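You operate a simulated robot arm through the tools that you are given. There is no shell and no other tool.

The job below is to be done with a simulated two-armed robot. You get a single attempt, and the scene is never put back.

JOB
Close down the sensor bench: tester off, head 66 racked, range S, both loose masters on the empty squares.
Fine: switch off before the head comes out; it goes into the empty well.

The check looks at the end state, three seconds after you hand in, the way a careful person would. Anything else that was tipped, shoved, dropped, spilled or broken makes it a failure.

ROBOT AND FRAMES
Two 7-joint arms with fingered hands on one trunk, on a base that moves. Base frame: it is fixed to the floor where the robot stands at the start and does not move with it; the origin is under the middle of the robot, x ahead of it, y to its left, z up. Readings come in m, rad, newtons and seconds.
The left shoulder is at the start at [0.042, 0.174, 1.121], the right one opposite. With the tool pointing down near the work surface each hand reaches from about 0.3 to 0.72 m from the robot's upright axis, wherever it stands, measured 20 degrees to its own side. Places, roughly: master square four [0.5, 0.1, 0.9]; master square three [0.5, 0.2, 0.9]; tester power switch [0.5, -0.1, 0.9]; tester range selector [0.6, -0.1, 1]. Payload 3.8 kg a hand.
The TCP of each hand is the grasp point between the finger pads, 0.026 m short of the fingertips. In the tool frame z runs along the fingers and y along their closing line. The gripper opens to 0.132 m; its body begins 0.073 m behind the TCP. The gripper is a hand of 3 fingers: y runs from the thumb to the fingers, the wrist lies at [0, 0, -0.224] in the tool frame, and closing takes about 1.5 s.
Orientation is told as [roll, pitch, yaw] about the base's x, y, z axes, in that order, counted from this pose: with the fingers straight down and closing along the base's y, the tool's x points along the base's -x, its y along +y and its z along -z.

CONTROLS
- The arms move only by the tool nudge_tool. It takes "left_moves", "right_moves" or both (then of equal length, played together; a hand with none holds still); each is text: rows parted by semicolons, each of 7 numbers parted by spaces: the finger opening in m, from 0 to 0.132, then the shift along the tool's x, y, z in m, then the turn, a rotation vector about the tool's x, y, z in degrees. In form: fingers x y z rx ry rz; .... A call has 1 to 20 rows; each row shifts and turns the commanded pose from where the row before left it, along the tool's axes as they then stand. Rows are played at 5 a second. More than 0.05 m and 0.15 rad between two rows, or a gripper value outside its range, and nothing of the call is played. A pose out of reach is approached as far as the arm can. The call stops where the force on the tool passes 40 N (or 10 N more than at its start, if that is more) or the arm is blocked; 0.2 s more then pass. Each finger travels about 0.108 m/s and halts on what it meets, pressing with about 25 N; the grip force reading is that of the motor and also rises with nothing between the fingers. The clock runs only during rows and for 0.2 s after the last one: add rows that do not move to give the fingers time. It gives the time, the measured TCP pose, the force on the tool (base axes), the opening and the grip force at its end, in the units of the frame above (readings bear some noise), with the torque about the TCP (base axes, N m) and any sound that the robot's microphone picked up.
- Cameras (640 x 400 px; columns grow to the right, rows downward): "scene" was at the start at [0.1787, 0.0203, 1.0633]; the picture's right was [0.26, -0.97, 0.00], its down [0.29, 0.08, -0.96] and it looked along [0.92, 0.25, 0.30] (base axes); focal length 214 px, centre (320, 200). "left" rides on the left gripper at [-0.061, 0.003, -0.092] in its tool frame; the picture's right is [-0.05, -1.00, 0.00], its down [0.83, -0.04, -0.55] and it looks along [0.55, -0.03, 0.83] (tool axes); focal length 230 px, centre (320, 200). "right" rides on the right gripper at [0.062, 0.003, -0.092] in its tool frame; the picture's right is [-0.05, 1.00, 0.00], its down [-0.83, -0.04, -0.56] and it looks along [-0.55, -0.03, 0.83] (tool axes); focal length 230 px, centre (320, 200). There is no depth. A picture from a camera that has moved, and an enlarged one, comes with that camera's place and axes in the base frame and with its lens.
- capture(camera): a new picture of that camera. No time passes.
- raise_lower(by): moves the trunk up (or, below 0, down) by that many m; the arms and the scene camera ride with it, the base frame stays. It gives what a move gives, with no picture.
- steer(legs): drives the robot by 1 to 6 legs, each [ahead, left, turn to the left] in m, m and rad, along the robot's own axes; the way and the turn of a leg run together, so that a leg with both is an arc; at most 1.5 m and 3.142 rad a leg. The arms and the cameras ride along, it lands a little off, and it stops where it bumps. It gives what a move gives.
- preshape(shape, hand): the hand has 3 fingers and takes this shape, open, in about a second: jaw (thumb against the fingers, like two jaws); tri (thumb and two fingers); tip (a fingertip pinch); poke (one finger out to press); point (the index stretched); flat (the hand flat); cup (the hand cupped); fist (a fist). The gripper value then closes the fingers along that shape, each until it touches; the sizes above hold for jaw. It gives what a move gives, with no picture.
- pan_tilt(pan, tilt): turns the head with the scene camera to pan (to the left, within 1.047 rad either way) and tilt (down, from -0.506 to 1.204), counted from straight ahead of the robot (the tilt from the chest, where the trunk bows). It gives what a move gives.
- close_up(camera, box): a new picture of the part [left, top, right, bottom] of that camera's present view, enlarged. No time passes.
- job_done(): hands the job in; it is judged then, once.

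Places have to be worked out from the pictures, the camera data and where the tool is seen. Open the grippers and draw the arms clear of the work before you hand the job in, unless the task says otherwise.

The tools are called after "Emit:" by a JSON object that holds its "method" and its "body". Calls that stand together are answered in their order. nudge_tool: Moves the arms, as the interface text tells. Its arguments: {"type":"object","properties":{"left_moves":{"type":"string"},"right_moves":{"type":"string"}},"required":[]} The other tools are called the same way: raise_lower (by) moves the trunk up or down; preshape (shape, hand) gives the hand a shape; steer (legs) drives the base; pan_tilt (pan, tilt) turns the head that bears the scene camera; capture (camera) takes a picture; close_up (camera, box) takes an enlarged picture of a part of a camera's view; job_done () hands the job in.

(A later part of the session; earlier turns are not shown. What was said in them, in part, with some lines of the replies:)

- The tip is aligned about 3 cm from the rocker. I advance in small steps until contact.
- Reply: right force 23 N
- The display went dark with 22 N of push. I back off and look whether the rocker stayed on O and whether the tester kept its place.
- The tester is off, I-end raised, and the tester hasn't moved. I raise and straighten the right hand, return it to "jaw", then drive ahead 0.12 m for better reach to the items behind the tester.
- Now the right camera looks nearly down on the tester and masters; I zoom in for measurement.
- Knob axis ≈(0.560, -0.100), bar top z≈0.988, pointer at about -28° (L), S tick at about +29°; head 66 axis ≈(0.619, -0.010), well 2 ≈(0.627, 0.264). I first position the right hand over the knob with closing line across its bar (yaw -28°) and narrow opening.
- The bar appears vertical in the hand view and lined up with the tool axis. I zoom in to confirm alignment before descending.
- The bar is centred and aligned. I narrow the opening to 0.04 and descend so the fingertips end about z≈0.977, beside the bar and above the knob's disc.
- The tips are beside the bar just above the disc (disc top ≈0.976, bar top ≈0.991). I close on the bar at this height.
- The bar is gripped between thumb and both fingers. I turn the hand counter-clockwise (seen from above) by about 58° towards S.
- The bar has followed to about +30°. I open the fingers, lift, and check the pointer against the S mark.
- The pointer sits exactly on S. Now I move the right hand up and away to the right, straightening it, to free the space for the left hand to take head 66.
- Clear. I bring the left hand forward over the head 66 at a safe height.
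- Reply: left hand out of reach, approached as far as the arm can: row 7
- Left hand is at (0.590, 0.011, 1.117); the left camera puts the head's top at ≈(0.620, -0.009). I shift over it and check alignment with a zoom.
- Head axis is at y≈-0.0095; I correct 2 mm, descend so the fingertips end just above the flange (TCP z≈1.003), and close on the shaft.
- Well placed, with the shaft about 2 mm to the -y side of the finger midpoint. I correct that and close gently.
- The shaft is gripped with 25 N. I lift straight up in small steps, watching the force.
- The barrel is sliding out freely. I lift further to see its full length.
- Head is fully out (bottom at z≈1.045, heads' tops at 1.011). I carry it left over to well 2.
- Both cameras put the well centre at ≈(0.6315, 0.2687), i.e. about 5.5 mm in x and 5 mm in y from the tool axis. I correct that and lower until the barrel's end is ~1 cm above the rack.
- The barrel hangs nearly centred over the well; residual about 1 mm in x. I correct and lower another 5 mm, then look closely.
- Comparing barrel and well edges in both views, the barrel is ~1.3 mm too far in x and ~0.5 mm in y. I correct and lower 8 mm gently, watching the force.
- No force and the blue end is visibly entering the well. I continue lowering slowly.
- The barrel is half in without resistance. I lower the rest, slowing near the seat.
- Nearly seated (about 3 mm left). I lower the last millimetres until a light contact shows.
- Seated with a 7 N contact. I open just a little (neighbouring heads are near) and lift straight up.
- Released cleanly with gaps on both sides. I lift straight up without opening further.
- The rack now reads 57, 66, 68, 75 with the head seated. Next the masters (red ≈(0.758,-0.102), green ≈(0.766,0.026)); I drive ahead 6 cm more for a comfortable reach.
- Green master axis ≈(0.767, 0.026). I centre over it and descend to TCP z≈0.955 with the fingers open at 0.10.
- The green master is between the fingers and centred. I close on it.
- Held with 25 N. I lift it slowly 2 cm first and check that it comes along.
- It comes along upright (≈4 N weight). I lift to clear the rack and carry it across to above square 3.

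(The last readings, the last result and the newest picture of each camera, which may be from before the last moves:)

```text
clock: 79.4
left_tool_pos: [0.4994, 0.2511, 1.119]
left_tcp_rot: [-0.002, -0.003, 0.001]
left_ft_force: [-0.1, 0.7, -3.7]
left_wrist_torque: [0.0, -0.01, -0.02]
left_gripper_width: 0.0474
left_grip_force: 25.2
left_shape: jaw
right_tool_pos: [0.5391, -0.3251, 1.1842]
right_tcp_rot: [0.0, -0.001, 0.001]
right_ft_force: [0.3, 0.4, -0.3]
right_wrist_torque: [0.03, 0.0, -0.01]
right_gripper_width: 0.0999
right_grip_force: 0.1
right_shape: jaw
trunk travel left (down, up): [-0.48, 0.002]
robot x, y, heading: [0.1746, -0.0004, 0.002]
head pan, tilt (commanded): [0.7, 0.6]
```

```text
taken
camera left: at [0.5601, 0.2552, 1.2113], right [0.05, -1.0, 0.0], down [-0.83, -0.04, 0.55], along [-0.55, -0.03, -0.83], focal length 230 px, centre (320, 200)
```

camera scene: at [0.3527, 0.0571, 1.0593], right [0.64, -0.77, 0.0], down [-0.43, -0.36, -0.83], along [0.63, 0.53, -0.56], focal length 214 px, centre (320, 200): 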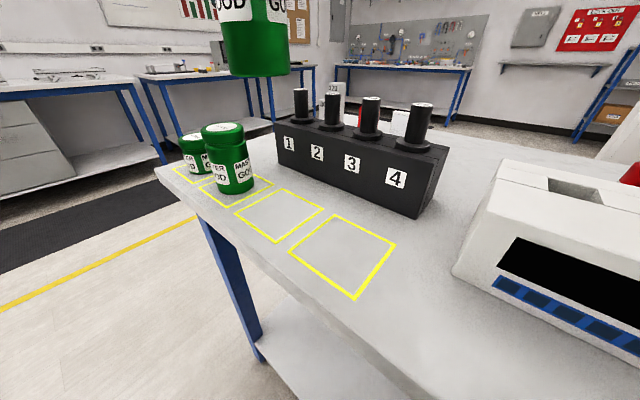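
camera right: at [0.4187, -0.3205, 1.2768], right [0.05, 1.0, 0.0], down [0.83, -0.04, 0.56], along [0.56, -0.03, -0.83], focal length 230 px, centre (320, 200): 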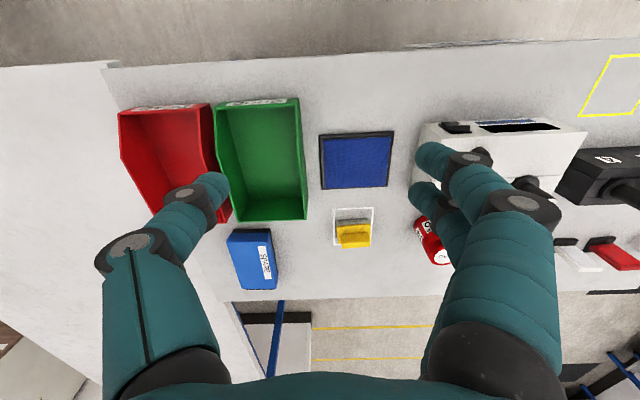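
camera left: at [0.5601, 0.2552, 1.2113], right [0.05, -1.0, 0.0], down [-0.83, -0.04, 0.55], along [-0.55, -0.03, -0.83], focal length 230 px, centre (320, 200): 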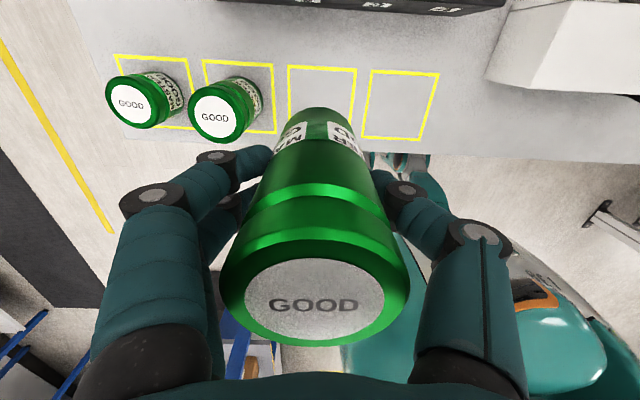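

Square 3's centre works out at ≈(0.497, 0.249); the neighbour on square 2 has its near surface at y≈0.329. I shift 3 mm to -y and lower to about 1.5 cm above the table.

Emit:
{"method": "nudge_tool", "body": {"left_moves": "0.03 0.001 -0.003 0 0 0 0; 0.03 0 0 0.03 0 0 0; 0.03 0 0 0.04 0 0 0; 0.03 0 0 0.04 0 0 0; 0.03 0 0 0.03 0 0 0; 0.03 0 0 0.008 0 0 0; 0.03 0 0 0 0 0 0"}}

Emit:
{"method": "capture", "body": {"camera": "scene"}}

Emit:
{"method": "capture", "body": {"camera": "left"}}

```text
clock: 81.0
left_tool_pos: [0.4977, 0.2485, 0.9724]
left_tcp_rot: [-0.003, -0.002, -0.001]
left_ft_force: [-0.8, -0.1, -4.4]
left_wrist_torque: [0.01, 0.01, -0.03]
left_gripper_width: 0.0472
left_grip_force: 25.0
left_shape: jaw
right_tool_pos: [0.5392, -0.3247, 1.1836]
right_tcp_rot: [0.001, -0.004, 0.0]
right_ft_force: [0.6, -0.1, 0.5]
right_wrist_torque: [-0.01, 0.0, -0.01]
right_gripper_width: 0.0998
right_grip_force: 0.0
right_shape: jaw
trunk travel left (down, up): [-0.48, 0.002]
robot x, y, heading: [0.1777, -0.0003, 0.002]
head pan, tilt (commanded): [0.7, 0.6]
```

```text
taken
camera scene: at [0.3526, 0.0571, 1.0593], right [0.64, -0.76, 0.0], down [-0.43, -0.36, -0.82], along [0.63, 0.53, -0.57], focal length 214 px, centre (320, 200)
```

scene: 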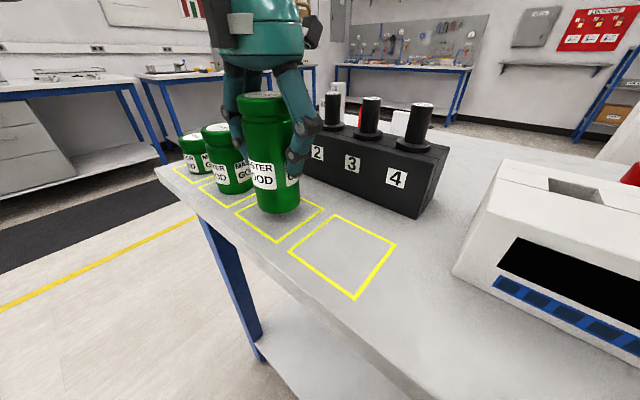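

```text
taken
camera left: at [0.5593, 0.2527, 1.0641], right [0.05, -1.0, 0.0], down [-0.83, -0.04, 0.55], along [-0.55, -0.03, -0.83], focal length 230 px, centre (320, 200)
```

left: 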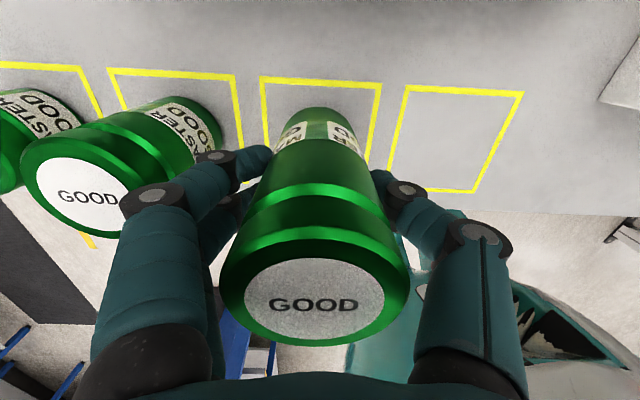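

Centred well over square 3. I lower the last centimetre and a half in small steps until contact.

Emit:
{"method": "nudge_tool", "body": {"left_moves": "0.03 0 0 0.006 0 0 0; 0.03 0 0 0.005 0 0 0; 0.03 0 0 0.002 0 0 0; 0.03 0 0 0.002 0 0 0; 0.03 0 0 0.0015 0 0 0; 0.03 0 0 0 0 0 0"}}

Emit:
{"method": "close_up", "body": {"camera": "scene", "box": [190, 70, 350, 250]}}

```text
clock: 82.4
left_tool_pos: [0.4987, 0.2485, 0.9561]
left_tcp_rot: [-0.004, -0.004, 0.0]
left_ft_force: [-1.0, 0.8, 3.3]
left_wrist_torque: [0.08, -0.01, 0.0]
left_gripper_width: 0.0472
left_grip_force: 25.1
left_shape: jaw
right_tool_pos: [0.5393, -0.3234, 1.1846]
right_tcp_rot: [-0.001, -0.004, 0.0]
right_ft_force: [-0.5, 0.0, -0.6]
right_wrist_torque: [0.01, 0.01, -0.03]
right_gripper_width: 0.0998
right_grip_force: 0.0
right_shape: jaw
trunk travel left (down, up): [-0.48, 0.002]
robot x, y, heading: [0.1753, -0.0014, -0.001]
head pan, tilt (commanded): [0.7, 0.6]
```

```text
2.22 times, centred on (270, 160) of scene
camera zoom: at [0.3523, 0.057, 1.0595], right [0.64, -0.76, 0.0], down [-0.43, -0.36, -0.83], along [0.63, 0.53, -0.56], focal length 477 px, centre (431, 289)
```

zoom: 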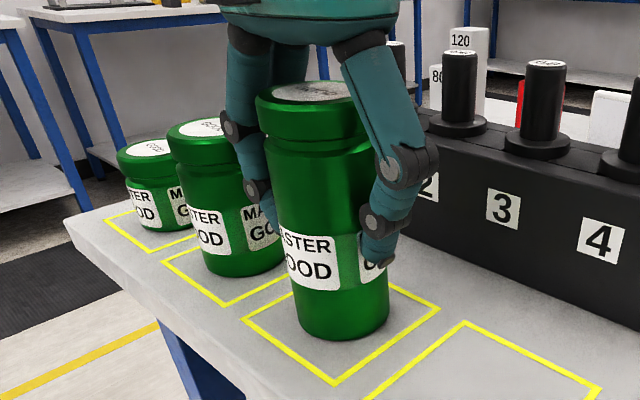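

The master rests on the table (force changed from -4.4 to +3.3 N) inside square 3. I open slightly and check before lifting.

Emit:
{"method": "nudge_tool", "body": {"left_moves": "0.047 0 0 -0.001 0 0 0; 0.052 0 0 0 0 0 0; 0.057 0 0 0 0 0 0; 0.062 0 0 0 0 0 0; 0.065 0 0 0 0 0 0; 0.065 0 0 0 0 0 0"}}

Emit:
{"method": "close_up", "body": {"camera": "scene", "box": [190, 70, 350, 250]}}

Emit:
{"method": "capture", "body": {"camera": "left"}}

```text
clock: 83.8
left_tool_pos: [0.4965, 0.247, 0.9566]
left_tcp_rot: [-0.002, -0.002, -0.001]
left_ft_force: [-0.1, 0.7, 0.0]
left_wrist_torque: [0.02, -0.01, 0.0]
left_gripper_width: 0.0641
left_grip_force: 0.1
left_shape: jaw
right_tool_pos: [0.5387, -0.3242, 1.1836]
right_tcp_rot: [0.0, -0.003, 0.0]
right_ft_force: [-0.7, 0.5, -0.1]
right_wrist_torque: [0.01, 0.03, -0.02]
right_gripper_width: 0.0997
right_grip_force: 0.1
right_shape: jaw
trunk travel left (down, up): [-0.48, 0.002]
robot x, y, heading: [0.1762, 0.0004, 0.002]
head pan, tilt (commanded): [0.7, 0.6]
```

```text
2.22 times, centred on (270, 160) of scene
camera zoom: at [0.3525, 0.057, 1.0593], right [0.64, -0.76, 0.0], down [-0.43, -0.36, -0.83], along [0.63, 0.53, -0.56], focal length 477 px, centre (431, 289)
```

zoom: 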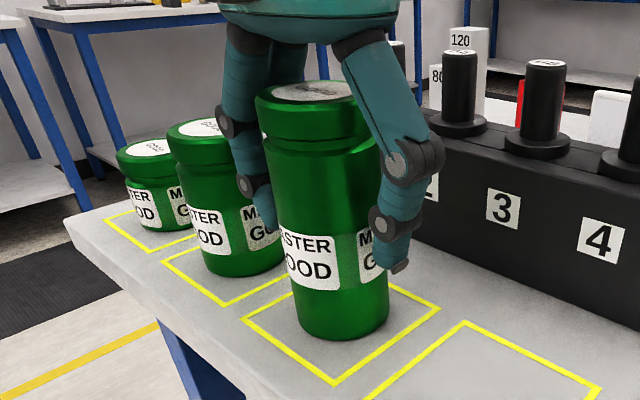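

```text
taken
camera left: at [0.5594, 0.2518, 1.0489], right [0.05, -1.0, 0.0], down [-0.83, -0.04, 0.55], along [-0.55, -0.03, -0.83], focal length 230 px, centre (320, 200)
```

left: 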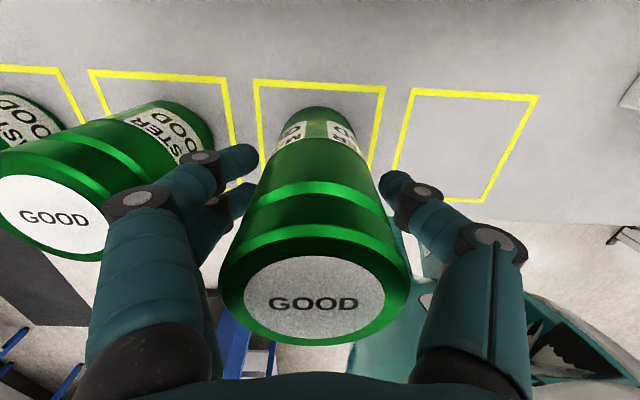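

Both sides are free. I lift straight up and draw the left hand away to the left.

Emit:
{"method": "nudge_tool", "body": {"left_moves": "0.065 0 0 -0.01 0 0 0; 0.065 0 0 -0.02 0 0 0; 0.065 0 0 -0.03 0 0 0; 0.065 0 0 -0.04 0 0 0; 0.065 0 0 -0.04 0 0 0; 0.08 0 0 -0.045 0 0 0; 0.1 0 0 -0.045 0 0 0; 0.1 0.02 0.04 0 0 0 0; 0.1 0.02 0.04 0 0 0 0; 0.1 0.02 0.04 0 0 0 0; 0.1 0.02 0.04 0 0 0 0; 0.1 0 0 0 0 0 0"}}

Emit:
{"method": "capture", "body": {"camera": "scene"}}

Emit:
{"method": "capture", "body": {"camera": "left"}}

Emit:
{"method": "capture", "body": {"camera": "right"}}

```text
clock: 86.4
left_tool_pos: [0.4188, 0.4088, 1.1841]
left_tcp_rot: [-0.004, -0.001, 0.0]
left_ft_force: [-0.6, 0.0, -0.4]
left_wrist_torque: [-0.02, 0.02, -0.02]
left_gripper_width: 0.0998
left_grip_force: 0.0
left_shape: jaw
right_tool_pos: [0.5405, -0.3241, 1.1842]
right_tcp_rot: [0.001, -0.003, -0.002]
right_ft_force: [0.4, -0.2, -0.2]
right_wrist_torque: [-0.01, 0.04, 0.03]
right_gripper_width: 0.1
right_grip_force: 0.1
right_shape: jaw
trunk travel left (down, up): [-0.48, 0.002]
robot x, y, heading: [0.1752, -0.0005, -0.006]
head pan, tilt (commanded): [0.7, 0.6]
```

```text
taken
camera scene: at [0.3535, 0.0573, 1.059], right [0.64, -0.76, 0.0], down [-0.43, -0.36, -0.82], along [0.63, 0.53, -0.57], focal length 214 px, centre (320, 200)
```

scene: 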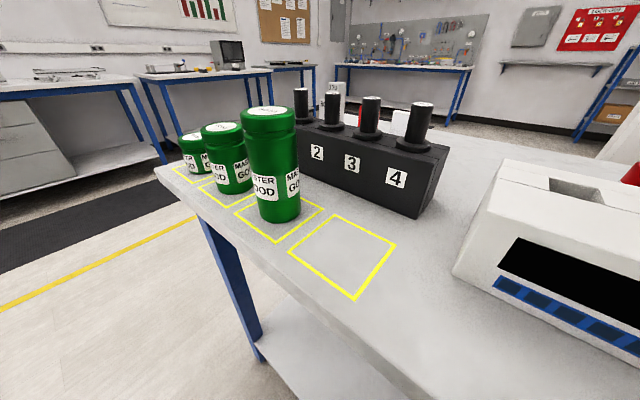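

```text
taken
camera left: at [0.4806, 0.4128, 1.2771], right [0.05, -1.0, 0.0], down [-0.83, -0.04, 0.56], along [-0.55, -0.03, -0.83], focal length 230 px, centre (320, 200)
```

left: 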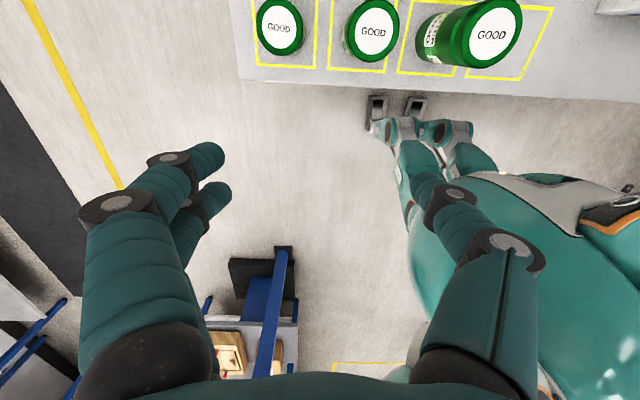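

```text
taken
camera right: at [0.4788, -0.3203, 1.2765], right [0.05, 1.0, 0.0], down [0.83, -0.04, 0.56], along [0.56, -0.03, -0.83], focal length 230 px, centre (320, 200)
```

right: 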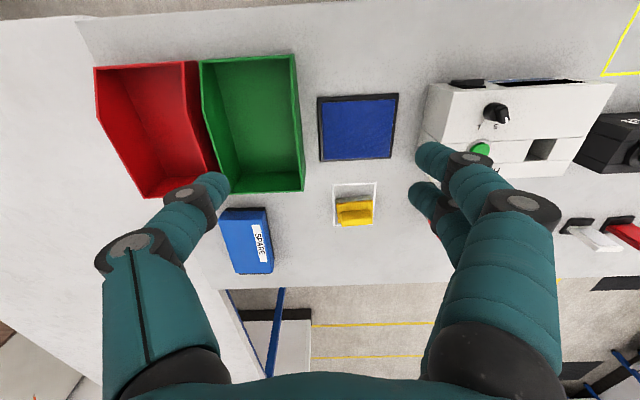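

Green stands in square 3. For red on square 4 the right hand should close along x (yaw ≈90°) to avoid the tall green; I test that pose unloaded high above square 4.

Emit:
{"method": "nudge_tool", "body": {"right_moves": "0.1 0.004 0.045 0 0 0 0; 0.1 0.004 0.045 0 0 0 0; 0.1 0.004 0.045 0 0 0 0; 0.1 0.004 0.045 0 0 0 0; 0.1 0.004 0.045 0 0 0 0; 0.1 0.004 0.045 0 0 0 0; 0.1 0.004 0.045 0 0 0 0; 0.1 0.004 0.045 0 0 0 0; 0.1 0.004 0.045 0 0 0 0; 0.1 0.004 0.045 0 0 0 0; 0.1 0 0.021 0 0 0 0; 0.1 0 0 0 0 0 0"}}

Emit:
{"method": "nudge_tool", "body": {"right_moves": "0.1 0 0 0 0 0 -8; 0.1 0 0 0 0 0 -8; 0.1 0 0 0 0 0 -8; 0.1 0 0 0 0 0 -8; 0.1 0 0 0 0 0 -8; 0.1 0 0 0 0 0 -8; 0.1 0 0 0 0 0 -8; 0.1 0 0 0 0 0 -8; 0.1 0 0 0 0 0 -8; 0.1 0 0 0 0 0 -8; 0.1 0 0 0 0 0 -8; 0.1 0 0 0 0 0 0"}}

Emit:
{"method": "capture", "body": {"camera": "right"}}

Emit:
{"method": "capture", "body": {"camera": "scene"}}

```text
clock: 89.0
left_tool_pos: [0.4179, 0.4072, 1.186]
left_tcp_rot: [-0.002, -0.002, -0.001]
left_ft_force: [0.5, 1.0, -0.1]
left_wrist_torque: [0.0, -0.01, 0.02]
left_gripper_width: 0.0998
left_grip_force: 0.0
left_shape: jaw
right_tool_pos: [0.4989, 0.1464, 1.1825]
right_tcp_rot: [0.0, -0.002, 0.0]
right_ft_force: [-0.2, -0.4, -0.3]
right_wrist_torque: [-0.04, 0.0, -0.03]
right_gripper_width: 0.0995
right_grip_force: 0.0
right_shape: jaw
trunk travel left (down, up): [-0.48, 0.002]
robot x, y, heading: [0.1729, -0.0019, -0.003]
head pan, tilt (commanded): [0.7, 0.6]
```

```text
clock: 91.6
left_tool_pos: [0.4177, 0.4068, 1.1855]
left_tcp_rot: [0.0, -0.001, 0.0]
left_ft_force: [0.3, -1.5, -0.4]
left_wrist_torque: [0.0, 0.02, -0.02]
left_gripper_width: 0.1
left_grip_force: 0.2
left_shape: jaw
right_tool_pos: [0.4997, 0.1465, 1.1842]
right_tcp_rot: [-0.004, -0.001, 1.538]
right_ft_force: [0.5, 1.2, 0.1]
right_wrist_torque: [0.0, 0.04, 0.02]
right_gripper_width: 0.0998
right_grip_force: 0.2
right_shape: jaw
trunk travel left (down, up): [-0.48, 0.002]
robot x, y, heading: [0.1762, 0.0021, 0.001]
head pan, tilt (commanded): [0.7, 0.6]
```

```text
taken
camera right: at [0.4938, 0.0858, 1.2769], right [-1.0, 0.09, 0.0], down [0.07, 0.83, 0.56], along [0.05, 0.55, -0.83], focal length 230 px, centre (320, 200)
```

right: 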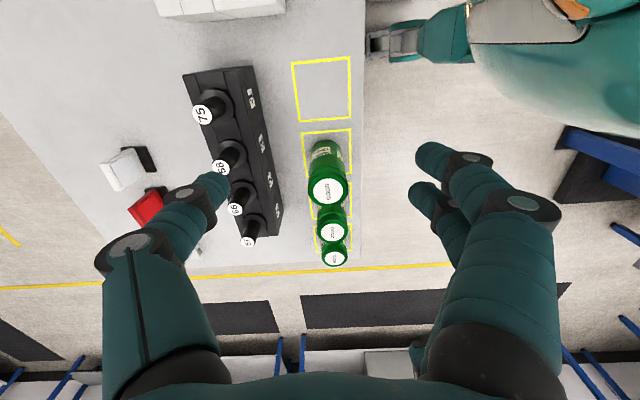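

```text
taken
camera scene: at [0.3525, 0.057, 1.0593], right [0.64, -0.76, 0.0], down [-0.43, -0.36, -0.83], along [0.63, 0.53, -0.56], focal length 214 px, centre (320, 200)
```

scene: 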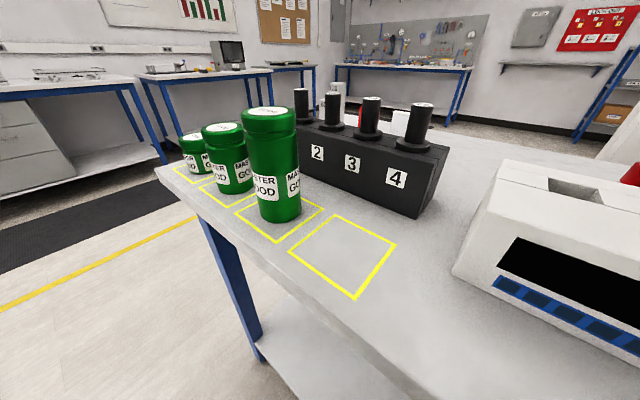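

Yaw 88° is reachable there and square 4's centre is ≈(0.497, 0.145). I turn back to yaw 0 and move over the red master.

Emit:
{"method": "nudge_tool", "body": {"right_moves": "0.1 0 0 0 0 0 8; 0.1 0 0 0 0 0 8; 0.1 0 0 0 0 0 8; 0.1 0 0 0 0 0 8; 0.1 0 0 0 0 0 8; 0.1 0 0 0 0 0 8; 0.1 0 0 0 0 0 8; 0.1 0 0 0 0 0 8; 0.1 0 0 0 0 0 8; 0.1 0 0 0 0 0 8; 0.1 0 0 0 0 0 8; 0.1 -0.0323 -0.031 0 0 0 0; 0.1 -0.0323 -0.031 0 0 0 0; 0.1 -0.0323 -0.031 0 0 0 0; 0.1 -0.0323 -0.031 0 0 0 0; 0.1 -0.0323 -0.031 0 0 0 0; 0.1 -0.0323 -0.031 0 0 0 0; 0.1 -0.0323 -0.031 0 0 0 0; 0.1 -0.0323 -0.0315 0.02 0 0 0; 0.1 0 0 0.02 0 0 0"}}

Emit:
{"method": "pan_tilt", "body": {"pan": -0.1, "tilt": 0.4}}

Emit:
{"method": "capture", "body": {"camera": "right"}}

Emit:
{"method": "capture", "body": {"camera": "scene"}}

```text
clock: 95.8
left_tool_pos: [0.418, 0.4087, 1.1854]
left_tcp_rot: [-0.002, -0.001, -0.001]
left_ft_force: [-0.4, 0.1, -0.4]
left_wrist_torque: [-0.01, 0.02, 0.0]
left_gripper_width: 0.0996
left_grip_force: 0.0
left_shape: jaw
right_tool_pos: [0.7577, -0.102, 1.144]
right_tcp_rot: [0.0, -0.003, -0.001]
right_ft_force: [0.2, 0.6, -0.6]
right_wrist_torque: [0.0, -0.01, -0.02]
right_gripper_width: 0.0999
right_grip_force: 0.0
right_shape: jaw
trunk travel left (down, up): [-0.48, 0.002]
robot x, y, heading: [0.1794, -0.0022, -0.0]
head pan, tilt (commanded): [0.7, 0.6]
```

```text
clock: 97.0
left_tool_pos: [0.418, 0.4083, 1.1851]
left_tcp_rot: [-0.001, 0.0, 0.0]
left_ft_force: [0.4, -0.4, -0.5]
left_wrist_torque: [0.0, 0.0, -0.01]
left_gripper_width: 0.0998
left_grip_force: 0.1
left_shape: jaw
right_tool_pos: [0.7578, -0.1029, 1.1446]
right_tcp_rot: [0.0, -0.004, -0.003]
right_ft_force: [0.2, -0.2, 0.1]
right_wrist_torque: [-0.02, 0.02, 0.01]
right_gripper_width: 0.0997
right_grip_force: 0.2
right_shape: jaw
trunk travel left (down, up): [-0.48, 0.002]
robot x, y, heading: [0.1746, 0.0005, -0.002]
head pan, tilt (commanded): [-0.099, 0.4]
```

```text
taken
camera right: at [0.696, -0.0985, 1.2367], right [0.05, 1.0, 0.0], down [0.83, -0.04, 0.56], along [0.56, -0.03, -0.83], focal length 230 px, centre (320, 200)
```

right: 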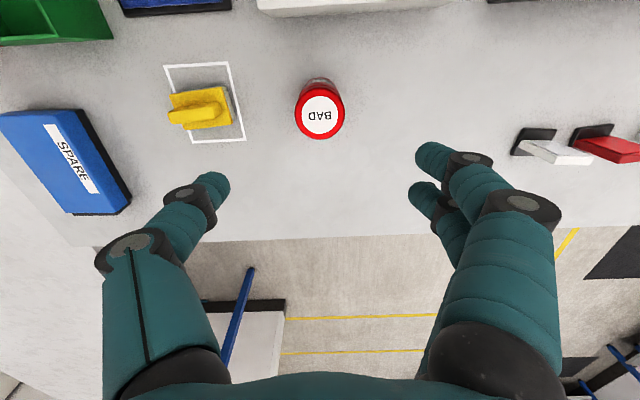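

```text
taken
camera scene: at [0.377, -0.009, 1.0775], right [-0.1, -1.0, 0.0], down [-0.39, 0.04, -0.92], along [0.92, -0.09, -0.39], focal length 214 px, centre (320, 200)
```

scene: 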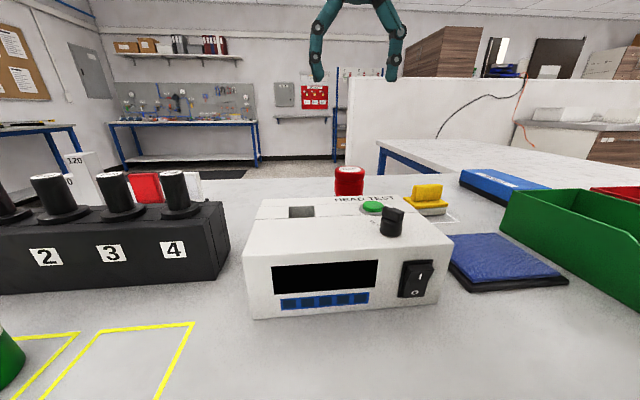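

Emit:
{"method": "close_up", "body": {"camera": "right", "box": [270, 70, 370, 150]}}

```text
5.00 times, centred on (320, 110) of right
camera zoom: at [0.696, -0.0985, 1.2367], right [0.05, 1.0, 0.0], down [0.83, -0.04, 0.56], along [0.56, -0.03, -0.83], focal length 1150 px, centre (320, 650)
```

zoom: 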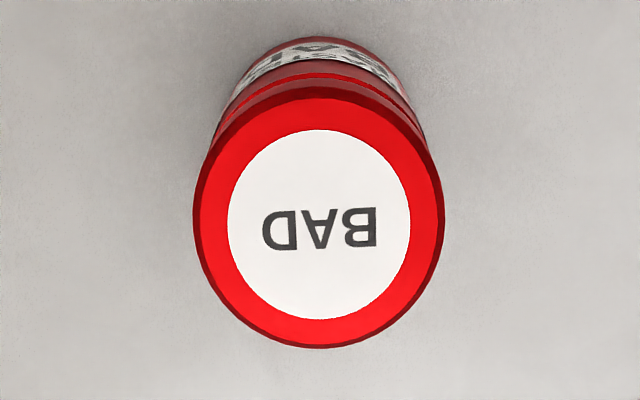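

The hand is centred over the red master within 1 mm. I descend to TCP z≈0.93.

Emit:
{"method": "nudge_tool", "body": {"right_moves": "0.1 0 0 0.04 0 0 0; 0.1 0 0 0.04 0 0 0; 0.1 0 0 0.04 0 0 0; 0.1 0 0 0.04 0 0 0; 0.1 0 0 0.04 0 0 0; 0.1 0 0 0.0145 0 0 0; 0.1 0 0 0 0 0 0"}}

Emit:
{"method": "capture", "body": {"camera": "right"}}

Emit:
{"method": "close_up", "body": {"camera": "scene", "box": [270, 100, 450, 230]}}

```text
clock: 98.6
left_tool_pos: [0.4171, 0.409, 1.1853]
left_tcp_rot: [0.0, -0.001, 0.0]
left_ft_force: [0.2, -1.0, -0.1]
left_wrist_torque: [-0.01, 0.01, -0.01]
left_gripper_width: 0.0999
left_grip_force: 0.0
left_shape: jaw
right_tool_pos: [0.7597, -0.1043, 0.9293]
right_tcp_rot: [0.001, -0.003, 0.001]
right_ft_force: [0.7, 0.3, 0.7]
right_wrist_torque: [-0.01, 0.01, -0.01]
right_gripper_width: 0.0998
right_grip_force: 0.1
right_shape: jaw
trunk travel left (down, up): [-0.48, 0.002]
robot x, y, heading: [0.1786, 0.0007, 0.002]
head pan, tilt (commanded): [-0.099, 0.4]
```

```text
taken
camera right: at [0.6965, -0.0989, 1.022], right [0.05, 1.0, 0.0], down [0.83, -0.04, 0.56], along [0.56, -0.03, -0.83], focal length 230 px, centre (320, 200)
```

right: 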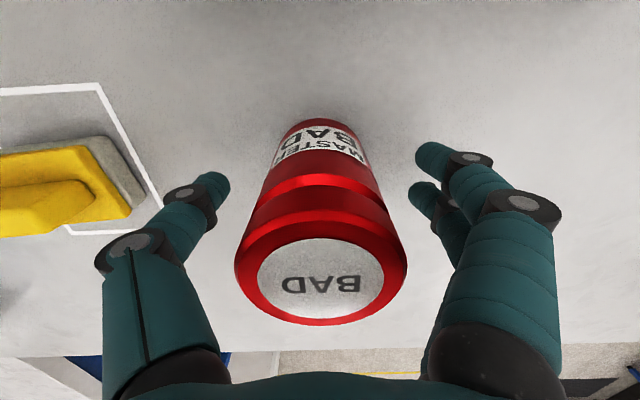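

```text
3.08 times, centred on (360, 165) of scene
camera zoom: at [0.377, -0.0091, 1.0776], right [-0.1, -1.0, 0.0], down [-0.39, 0.04, -0.92], along [0.92, -0.09, -0.39], focal length 660 px, centre (197, 308)
```

zoom: 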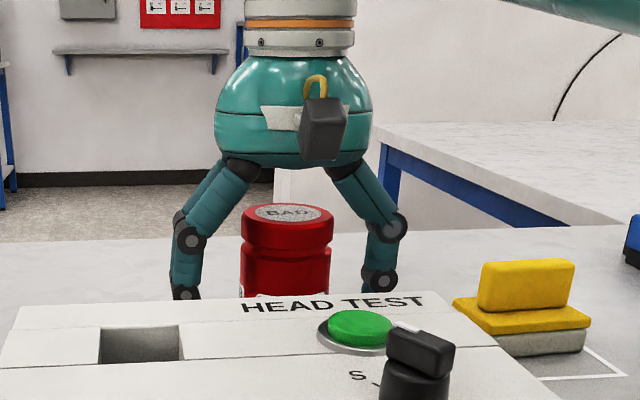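

Centred around the red master. I close on it.

Emit:
{"method": "nudge_tool", "body": {"right_moves": "0.08 0 0 0 0 0 0; 0.065 0 0 0 0 0 0; 0.055 0 0 0 0 0 0; 0.045 0 0 0 0 0 0; 0.035 0 0 0 0 0 0; 0.03 0 0 0 0 0 0; 0.03 0 0 0 0 0 0; 0.03 0 0 0 0 0 0; 0.03 0 0 -0.005 0 0 0; 0.03 0 0 -0.01 0 0 0; 0.03 0 0 -0.015 0 0 0; 0.03 0 0 0 0 0 0"}}

Emit:
{"method": "capture", "body": {"camera": "right"}}

Emit:
{"method": "close_up", "body": {"camera": "scene", "box": [270, 100, 450, 230]}}

```text
clock: 101.2
left_tool_pos: [0.419, 0.4073, 1.1859]
left_tcp_rot: [-0.002, -0.002, 0.001]
left_ft_force: [1.2, -0.5, -0.1]
left_wrist_torque: [0.0, 0.0, 0.01]
left_gripper_width: 0.0997
left_grip_force: 0.1
left_shape: jaw
right_tool_pos: [0.7587, -0.1014, 0.9608]
right_tcp_rot: [0.002, -0.002, -0.001]
right_ft_force: [-0.4, 0.0, -3.5]
right_wrist_torque: [-0.01, 0.0, 0.02]
right_gripper_width: 0.0473
right_grip_force: 25.2
right_shape: jaw
trunk travel left (down, up): [-0.48, 0.002]
robot x, y, heading: [0.1764, 0.0028, 0.002]
head pan, tilt (commanded): [-0.099, 0.4]
```

```text
taken
camera right: at [0.6968, -0.0982, 1.053], right [0.05, 1.0, 0.0], down [0.83, -0.04, 0.56], along [0.56, -0.03, -0.83], focal length 230 px, centre (320, 200)
```

right: 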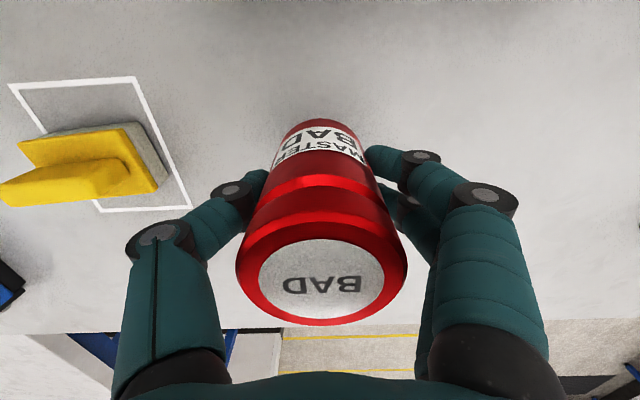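

```text
3.08 times, centred on (360, 165) of scene
camera zoom: at [0.3773, -0.0092, 1.0775], right [-0.1, -1.0, 0.0], down [-0.39, 0.04, -0.92], along [0.92, -0.09, -0.39], focal length 660 px, centre (197, 308)
```

zoom: 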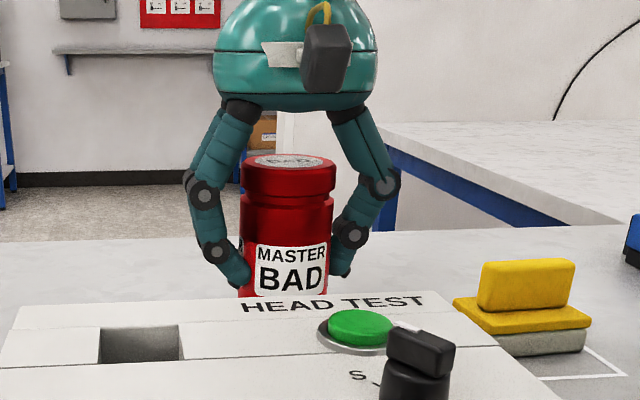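

Red is held (≈3.5 N). I lift it over the tester and carry it to above square 4.

Emit:
{"method": "nudge_tool", "body": {"right_moves": "0.03 0 0 -0.03 0 0 0; 0.03 0 0 -0.035 0 0 0; 0.03 0 0 -0.035 0 0 0; 0.03 0 0 -0.035 0 0 0; 0.03 0.0164 0.0154 0 0 0 0; 0.03 0.0327 0.0309 0 0 0 0; 0.03 0.0327 0.0309 0 0 0 0; 0.03 0.0327 0.0309 0 0 0 0; 0.03 0.0327 0.0309 0 0 0 0; 0.03 0.0327 0.0309 0 0 0 0; 0.03 0.0327 0.0309 0 0 0 0; 0.03 0.0327 0.0309 0 0 0 0; 0.03 0.0164 0.0152 0 0 0 0; 0.03 0 0 0 0 0 0"}}

Emit:
{"method": "nudge_tool", "body": {"right_moves": "0.03 0 0 0 0 0 -7; 0.03 0 0 0 0 0 -7; 0.03 0 0 0 0 0 -7; 0.03 0 0 0 0 0 -7; 0.03 0 0 0 0 0 -7; 0.03 0 0 0 0 0 -7; 0.03 0 0 0 0 0 -7; 0.03 0 0 0 0 0 -7; 0.03 0 0 0 0 0 -7; 0.03 0 0 0 0 0 -7; 0.03 0 0 0 0 0 -7; 0.03 0 0 0 0 0 -7; 0.03 0 0 0 0 0 -4; 0.03 0 0 0 0 0 0"}}

Emit:
{"method": "pan_tilt", "body": {"pan": 0.5, "tilt": 0.6}}

Emit:
{"method": "capture", "body": {"camera": "right"}}

Emit:
{"method": "capture", "body": {"camera": "scene"}}

```text
clock: 104.2
left_tool_pos: [0.4187, 0.4081, 1.1852]
left_tcp_rot: [-0.001, -0.002, 0.001]
left_ft_force: [0.2, -0.3, -0.1]
left_wrist_torque: [0.0, -0.01, -0.03]
left_gripper_width: 0.1
left_grip_force: 0.0
left_shape: jaw
right_tool_pos: [0.4958, 0.1445, 1.0946]
right_tcp_rot: [0.0, -0.002, -0.002]
right_ft_force: [0.1, -0.8, -4.2]
right_wrist_torque: [-0.01, 0.03, -0.02]
right_gripper_width: 0.047
right_grip_force: 25.1
right_shape: jaw
trunk travel left (down, up): [-0.48, 0.002]
robot x, y, heading: [0.173, -0.0006, -0.005]
head pan, tilt (commanded): [-0.099, 0.4]
```

```text
clock: 107.2
left_tool_pos: [0.4182, 0.4086, 1.1858]
left_tcp_rot: [-0.001, -0.001, 0.0]
left_ft_force: [-0.4, -0.3, -0.3]
left_wrist_torque: [-0.03, 0.0, 0.03]
left_gripper_width: 0.0997
left_grip_force: 0.0
left_shape: jaw
right_tool_pos: [0.496, 0.1452, 1.0929]
right_tcp_rot: [-0.004, 0.002, 1.536]
right_ft_force: [0.0, 0.4, -2.8]
right_wrist_torque: [0.02, 0.02, 0.01]
right_gripper_width: 0.0472
right_grip_force: 24.7
right_shape: jaw
trunk travel left (down, up): [-0.48, 0.002]
robot x, y, heading: [0.1748, 0.0028, 0.002]
head pan, tilt (commanded): [-0.099, 0.4]
```

```text
clock: 108.2
left_tool_pos: [0.4164, 0.4079, 1.1859]
left_tcp_rot: [-0.002, 0.0, -0.001]
left_ft_force: [-0.5, -0.9, -0.2]
left_wrist_torque: [-0.03, 0.01, -0.01]
left_gripper_width: 0.0998
left_grip_force: 0.0
left_shape: jaw
right_tool_pos: [0.4965, 0.1454, 1.0943]
right_tcp_rot: [-0.002, 0.001, 1.533]
right_ft_force: [-0.3, 0.6, -3.3]
right_wrist_torque: [-0.02, 0.02, -0.01]
right_gripper_width: 0.047
right_grip_force: 24.6
right_shape: jaw
trunk travel left (down, up): [-0.48, 0.002]
robot x, y, heading: [0.1771, -0.0016, -0.002]
head pan, tilt (commanded): [0.499, 0.6]
```

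```text
taken
camera right: at [0.491, 0.0842, 1.1872], right [-1.0, 0.09, 0.0], down [0.07, 0.83, 0.56], along [0.05, 0.55, -0.83], focal length 230 px, centre (320, 200)
```

right: 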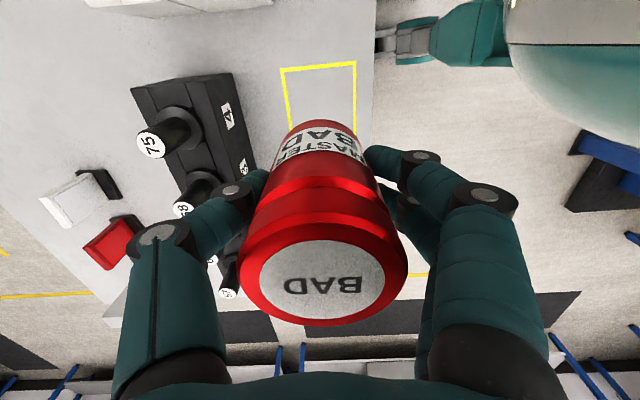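

```text
taken
camera scene: at [0.3626, 0.0424, 1.0593], right [0.48, -0.88, 0.0], down [-0.5, -0.27, -0.83], along [0.72, 0.39, -0.56], focal length 214 px, centre (320, 200)
```

scene: 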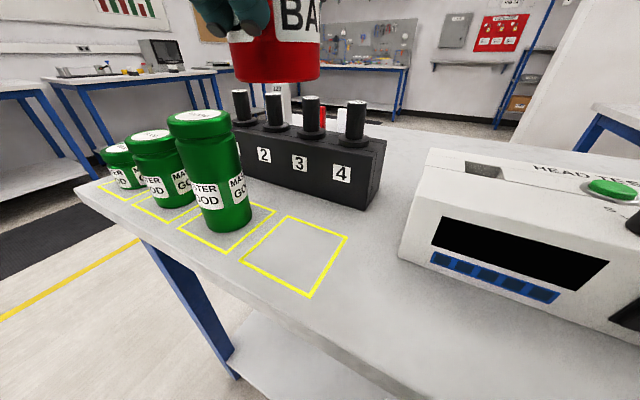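

Aligned over square 4 with clear room beside the tall green one. I lower to about 2 cm above the table and check.

Emit:
{"method": "nudge_tool", "body": {"right_moves": "0.03 0 0 0.03 0 0 0; 0.03 0 0 0.04 0 0 0; 0.03 0 0 0.04 0 0 0; 0.03 0 0 0.034 0 0 0; 0.03 0 0 0 0 0 0"}}

Emit:
{"method": "capture", "body": {"camera": "right"}}

Emit:
{"method": "capture", "body": {"camera": "scene"}}

```text
clock: 109.4
left_tool_pos: [0.4172, 0.4087, 1.1856]
left_tcp_rot: [-0.003, -0.001, 0.0]
left_ft_force: [0.5, -0.3, 0.3]
left_wrist_torque: [0.01, 0.0, 0.0]
left_gripper_width: 0.0998
left_grip_force: 0.0
left_shape: jaw
right_tool_pos: [0.4968, 0.1454, 0.9507]
right_tcp_rot: [-0.004, 0.0, 1.537]
right_ft_force: [0.2, -0.2, -2.6]
right_wrist_torque: [0.01, 0.02, -0.03]
right_gripper_width: 0.0472
right_grip_force: 25.7
right_shape: jaw
trunk travel left (down, up): [-0.48, 0.002]
robot x, y, heading: [0.1804, -0.0011, 0.0]
head pan, tilt (commanded): [0.499, 0.6]
```

```text
taken
camera right: at [0.4919, 0.0845, 1.0442], right [-1.0, 0.09, 0.0], down [0.07, 0.83, 0.56], along [0.05, 0.55, -0.83], focal length 230 px, centre (320, 200)
```

right: 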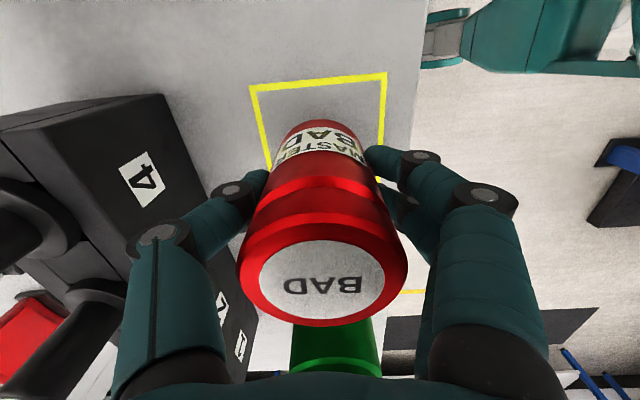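

```text
taken
camera scene: at [0.3625, 0.0425, 1.0594], right [0.48, -0.88, 0.0], down [-0.5, -0.27, -0.83], along [0.72, 0.4, -0.56], focal length 214 px, centre (320, 200)
```

scene: 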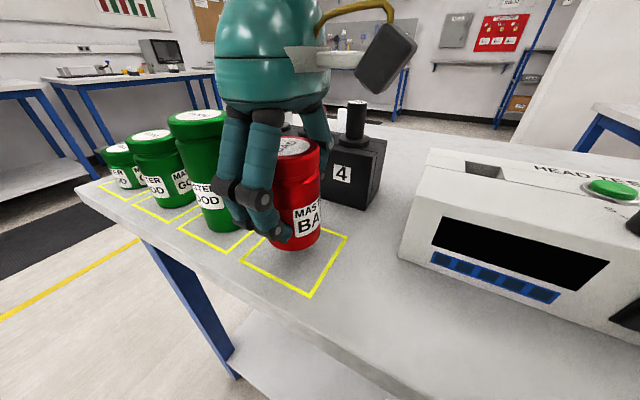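

Good clearance to rack and green. I lower the remaining 2 cm gently until contact.

Emit:
{"method": "nudge_tool", "body": {"right_moves": "0.03 0 0 0.01 0 0 0; 0.03 0 0 0.006 0 0 0; 0.03 0 0 0.002 0 0 0; 0.03 0 0 0.0015 0 0 0; 0.03 0 0 0.0015 0 0 0; 0.03 0 0 0 0 0 0"}}

Emit:
{"method": "close_up", "body": {"camera": "scene", "box": [170, 90, 390, 310]}}

```text
clock: 110.8
left_tool_pos: [0.4165, 0.4084, 1.1849]
left_tcp_rot: [-0.004, -0.002, 0.001]
left_ft_force: [0.5, -0.2, 0.3]
left_wrist_torque: [-0.04, 0.0, 0.05]
left_gripper_width: 0.0998
left_grip_force: 0.0
left_shape: jaw
right_tool_pos: [0.4969, 0.1449, 0.9301]
right_tcp_rot: [-0.004, 0.001, 1.534]
right_ft_force: [-0.5, 0.4, -3.7]
right_wrist_torque: [0.0, 0.0, 0.02]
right_gripper_width: 0.047
right_grip_force: 25.4
right_shape: jaw
trunk travel left (down, up): [-0.48, 0.002]
robot x, y, heading: [0.18, -0.0019, -0.002]
head pan, tilt (commanded): [0.499, 0.6]
```

```text
1.82 times, centred on (280, 200) of scene
camera zoom: at [0.3626, 0.0424, 1.0593], right [0.48, -0.88, 0.0], down [-0.5, -0.27, -0.82], along [0.72, 0.4, -0.57], focal length 390 px, centre (393, 200)
```

zoom: 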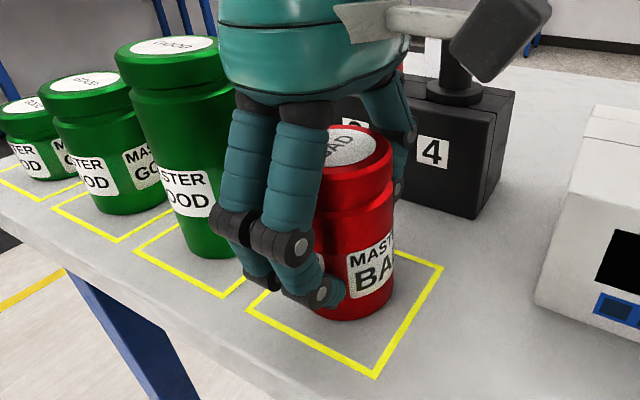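

Still carrying the weight (-3.7 N), so a hair above the table. I lower by 1 mm steps.

Emit:
{"method": "nudge_tool", "body": {"right_moves": "0.03 0 0 0.001 0 0 0; 0.03 0 0 0.001 0 0 0; 0.03 0 0 0 0 0 0"}}

```text
clock: 111.6
left_tool_pos: [0.4179, 0.4088, 1.1855]
left_tcp_rot: [-0.002, -0.001, -0.001]
left_ft_force: [-1.5, 0.1, 0.1]
left_wrist_torque: [-0.02, 0.02, -0.04]
left_gripper_width: 0.0999
left_grip_force: 0.1
left_shape: jaw
right_tool_pos: [0.4969, 0.1454, 0.9282]
right_tcp_rot: [-0.006, -0.002, 1.535]
right_ft_force: [0.6, -0.3, 8.0]
right_wrist_torque: [0.0, 0.01, 0.0]
right_gripper_width: 0.0471
right_grip_force: 25.2
right_shape: jaw
trunk travel left (down, up): [-0.48, 0.002]
robot x, y, heading: [0.1786, 0.0024, 0.003]
head pan, tilt (commanded): [0.499, 0.6]
```

Contact is made (+8 N). I ease off 1 mm, open slightly, and inspect before lifting.

Emit:
{"method": "nudge_tool", "body": {"right_moves": "0.03 0 0 -0.001 0 0 0; 0.047 0 0 0 0 0 0; 0.052 0 0 0 0 0 0; 0.058 0 0 0 0 0 0; 0.065 0 0 0 0 0 0; 0.07 0 0 0 0 0 0; 0.07 0 0 0 0 0 0"}}

Emit:
{"method": "close_up", "body": {"camera": "scene", "box": [170, 90, 390, 310]}}

Emit:
{"method": "capture", "body": {"camera": "right"}}

```text
clock: 113.2
left_tool_pos: [0.4174, 0.4087, 1.1856]
left_tcp_rot: [-0.002, -0.001, 0.001]
left_ft_force: [0.3, 0.2, 0.1]
left_wrist_torque: [0.01, 0.0, -0.02]
left_gripper_width: 0.0998
left_grip_force: 0.1
left_shape: jaw
right_tool_pos: [0.4969, 0.1444, 0.9272]
right_tcp_rot: [-0.005, 0.001, 1.534]
right_ft_force: [-0.2, 0.3, -0.3]
right_wrist_torque: [0.0, 0.01, -0.02]
right_gripper_width: 0.0693
right_grip_force: 0.0
right_shape: jaw
trunk travel left (down, up): [-0.48, 0.002]
robot x, y, heading: [0.1789, -0.0021, -0.007]
head pan, tilt (commanded): [0.499, 0.6]
```

```text
1.82 times, centred on (280, 200) of scene
camera zoom: at [0.3625, 0.0424, 1.0593], right [0.48, -0.88, 0.0], down [-0.5, -0.27, -0.83], along [0.72, 0.4, -0.56], focal length 390 px, centre (393, 200)
```

zoom: 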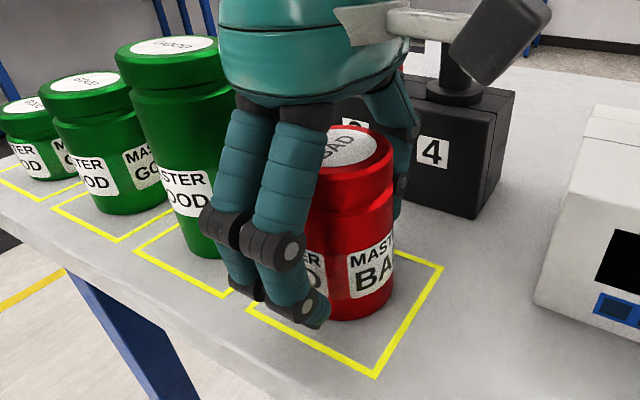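

```text
taken
camera right: at [0.4912, 0.0841, 1.0218], right [-1.0, 0.09, 0.0], down [0.07, 0.83, 0.56], along [0.05, 0.55, -0.83], focal length 230 px, centre (320, 200)
```

right: 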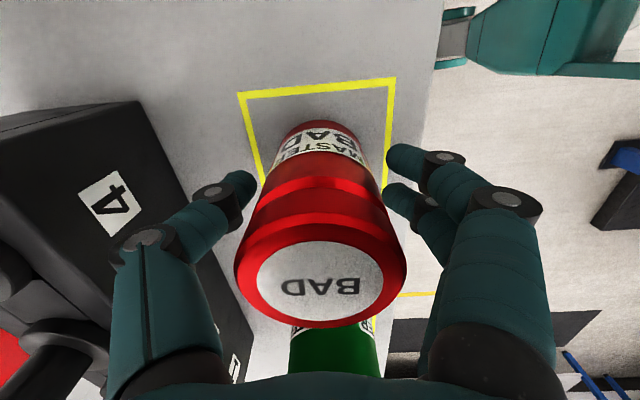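

Free on both sides. I lift straight up, then move the right hand away to the right above the bench.

Emit:
{"method": "nudge_tool", "body": {"right_moves": "0.07 0 0 -0.01 0 0 0; 0.07 0 0 -0.02 0 0 0; 0.07 0 0 -0.035 0 0 0; 0.07 0 0 -0.04 0 0 0; 0.07 0 0 -0.045 0 0 0; 0.07 0 0 -0.045 0 0 0; 0.07 0 0 -0.045 0 0 0; 0.08 0.045 0 0 0 0 0; 0.09 0.045 0 0 0 0 0; 0.1 0.045 0 0 0 0 0; 0.1 0.045 0 0 0 0 0; 0.1 0.045 0 0 0 0 0; 0.1 0.045 0 0 0 0 0; 0.1 0.045 0 0 0 0 0; 0.1 0 0 0 0 0 0"}}

Emit:
{"method": "nudge_tool", "body": {"right_moves": "0.1 0 0 0 0 0 8; 0.1 0 0 0 0 0 8; 0.1 0 0 0 0 0 8; 0.1 0 0 0 0 0 8; 0.1 0 0 0 0 0 8; 0.1 0 0 0 0 0 8; 0.1 0 0 0 0 0 8; 0.1 0 0 0 0 0 8; 0.1 0 0 0 0 0 8; 0.1 0 0 0 0 0 8; 0.1 0 0 0 0 0 8; 0.1 0 -0.04 0 0 0 0; 0.1 0 -0.04 0 0 0 0; 0.1 0 -0.04 0 0 0 0; 0.1 0 0 0 0 0 0"}}

Emit:
{"method": "capture", "body": {"camera": "scene"}}

Emit:
{"method": "capture", "body": {"camera": "right"}}

```text
clock: 116.4
left_tool_pos: [0.4178, 0.4083, 1.1856]
left_tcp_rot: [-0.001, -0.002, 0.0]
left_ft_force: [-0.1, -0.5, -0.3]
left_wrist_torque: [-0.02, -0.02, -0.02]
left_gripper_width: 0.0997
left_grip_force: 0.0
left_shape: jaw
right_tool_pos: [0.4863, -0.1695, 1.1682]
right_tcp_rot: [-0.002, 0.001, 1.536]
right_ft_force: [-0.5, 0.0, -0.2]
right_wrist_torque: [0.0, -0.02, 0.0]
right_gripper_width: 0.0996
right_grip_force: 0.0
right_shape: jaw
trunk travel left (down, up): [-0.48, 0.002]
robot x, y, heading: [0.1744, -0.0002, -0.006]
head pan, tilt (commanded): [0.499, 0.6]
```

```text
clock: 119.6
left_tool_pos: [0.4174, 0.4098, 1.1857]
left_tcp_rot: [-0.002, 0.0, 0.0]
left_ft_force: [-0.1, 0.8, 0.7]
left_wrist_torque: [-0.02, 0.01, 0.01]
left_gripper_width: 0.0997
left_grip_force: 0.0
left_shape: jaw
right_tool_pos: [0.488, -0.2897, 1.1677]
right_tcp_rot: [0.0, -0.002, -0.003]
right_ft_force: [-0.1, 0.8, 0.1]
right_wrist_torque: [0.0, 0.01, 0.0]
right_gripper_width: 0.0998
right_grip_force: 0.1
right_shape: jaw
trunk travel left (down, up): [-0.48, 0.002]
robot x, y, heading: [0.1756, -0.0021, -0.0]
head pan, tilt (commanded): [0.499, 0.6]
```

```text
taken
camera scene: at [0.3628, 0.0429, 1.0592], right [0.48, -0.88, 0.0], down [-0.5, -0.27, -0.82], along [0.72, 0.39, -0.57], focal length 214 px, centre (320, 200)
```

scene: 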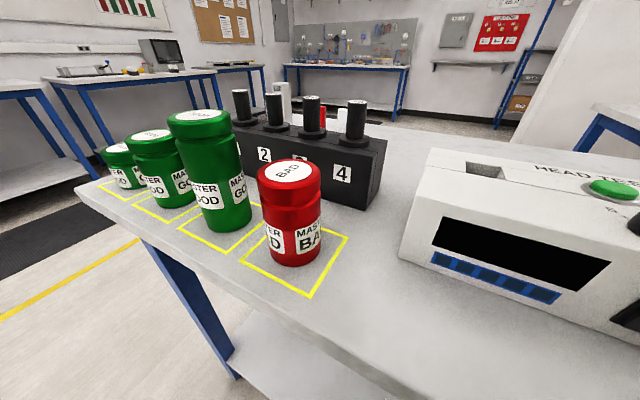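

```text
taken
camera right: at [0.4238, -0.2858, 1.2617], right [0.05, 1.0, 0.0], down [0.83, -0.04, 0.56], along [0.56, -0.03, -0.83], focal length 230 px, centre (320, 200)
```

right: 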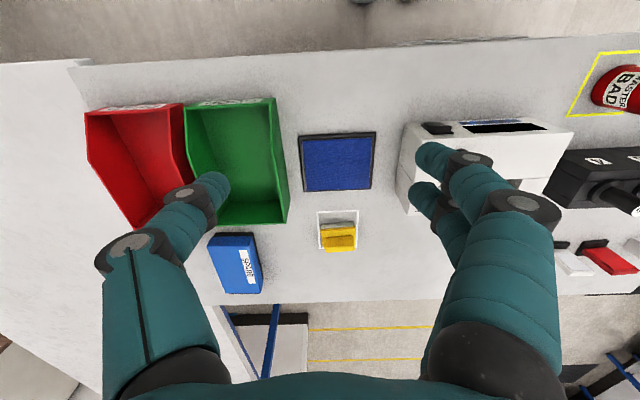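

Both masters stand inside their squares. I back the robot off to its starting place so the arms are clear of the bench, then make a final inspection.

Emit:
{"method": "steer", "body": {"legs": [[-0.17, 0, 0]]}}

Emit:
{"method": "pan_tilt", "body": {"pan": 0.1, "tilt": 0.5}}

Emit:
{"method": "capture", "body": {"camera": "scene"}}

Emit:
{"method": "close_up", "body": {"camera": "scene", "box": [300, 60, 480, 190]}}

Emit:
{"method": "close_up", "body": {"camera": "scene", "box": [0, 60, 320, 220]}}

```text
clock: 121.0
left_tool_pos: [0.2499, 0.408, 1.1853]
left_tcp_rot: [-0.001, -0.001, -0.001]
left_ft_force: [0.1, -0.1, -1.0]
left_wrist_torque: [0.0, -0.01, 0.0]
left_gripper_width: 0.0998
left_grip_force: 0.1
left_shape: jaw
right_tool_pos: [0.3168, -0.2891, 1.1682]
right_tcp_rot: [0.001, -0.002, -0.001]
right_ft_force: [0.4, 0.6, -0.6]
right_wrist_torque: [-0.02, -0.02, -0.01]
right_gripper_width: 0.0998
right_grip_force: 0.1
right_shape: jaw
trunk travel left (down, up): [-0.48, 0.002]
robot x, y, heading: [0.0086, -0.0005, -0.0]
head pan, tilt (commanded): [0.499, 0.6]
```

```text
clock: 121.9
left_tool_pos: [0.2491, 0.4092, 1.1844]
left_tcp_rot: [-0.001, -0.002, 0.002]
left_ft_force: [0.4, 0.0, 0.5]
left_wrist_torque: [0.01, 0.0, 0.03]
left_gripper_width: 0.0997
left_grip_force: 0.0
left_shape: jaw
right_tool_pos: [0.3164, -0.2898, 1.1686]
right_tcp_rot: [0.0, 0.0, -0.001]
right_ft_force: [-0.3, 0.4, 0.3]
right_wrist_torque: [0.0, 0.04, -0.01]
right_gripper_width: 0.0998
right_grip_force: 0.1
right_shape: jaw
trunk travel left (down, up): [-0.48, 0.002]
robot x, y, heading: [0.0084, 0.0, -0.002]
head pan, tilt (commanded): [0.099, 0.499]
```

```text
taken
camera scene: at [0.2068, 0.0092, 1.0683], right [0.1, -0.99, 0.0], down [-0.48, -0.05, -0.88], along [0.87, 0.09, -0.48], focal length 214 px, centre (320, 200)
```

scene: 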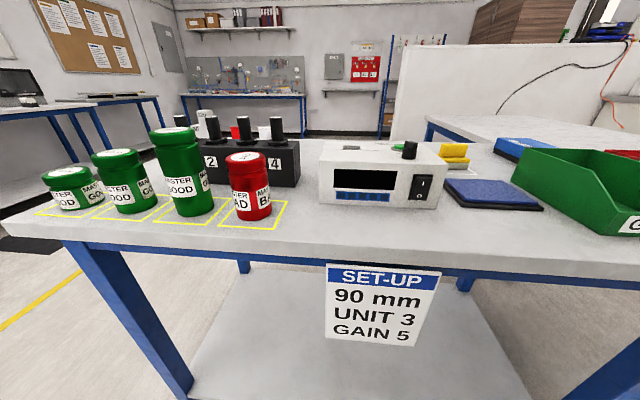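

```text
3.08 times, centred on (390, 125) of scene
camera zoom: at [0.2068, 0.0092, 1.0683], right [0.1, -0.99, 0.0], down [-0.48, -0.05, -0.88], along [0.87, 0.09, -0.48], focal length 660 px, centre (105, 431)
```

zoom: 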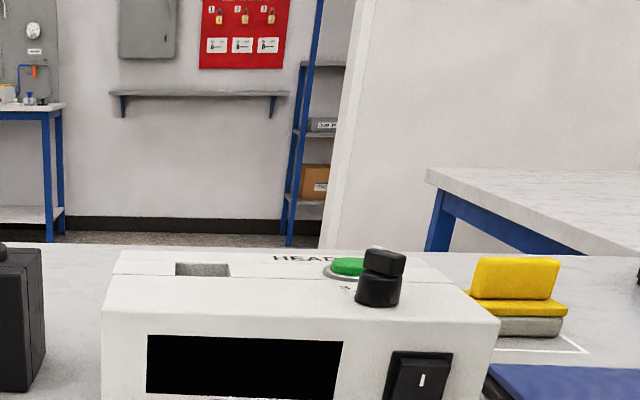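

```text
2.00 times, centred on (160, 140) of scene
camera zoom: at [0.2068, 0.0092, 1.0683], right [0.1, -0.99, 0.0], down [-0.48, -0.05, -0.88], along [0.87, 0.09, -0.48], focal length 429 px, centre (640, 320)
```

zoom: 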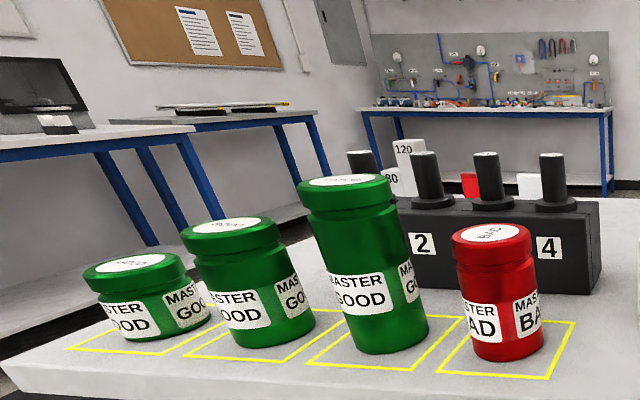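

The final view shows everything in its place:
- The tester display is dark and the switch is at O.
- The knob is on S.
- Head 66 is in well 2.
- Green and red masters stand inside squares 3 and 4.

Nothing else has moved, and the hands are open and clear of the bench. I hand the job in.

Emit:
{"method": "job_done", "body": {}}

```text
The job is handed in.
```

The sensor bench is shut down and I have handed the job in; I don't have the check result yet.

- **Tester:** switched off first. The display is dark and the rocker is at O.
- **Head 66:** lifted out after the switch-off and seated in well 2, the empty one. The rack now reads 57, 66, 68, 75.
- **Range:** the selector points at S.
- **Loose masters:** the green GOOD master is on square 3 and the red BAD master is on square 4, both inside the outlines. The job didn't say which went where, so that choice was mine.

In the final pictures nothing else had been moved or knocked over. Both hands are open, and the robot is backed off to within about 1 cm of where it started.
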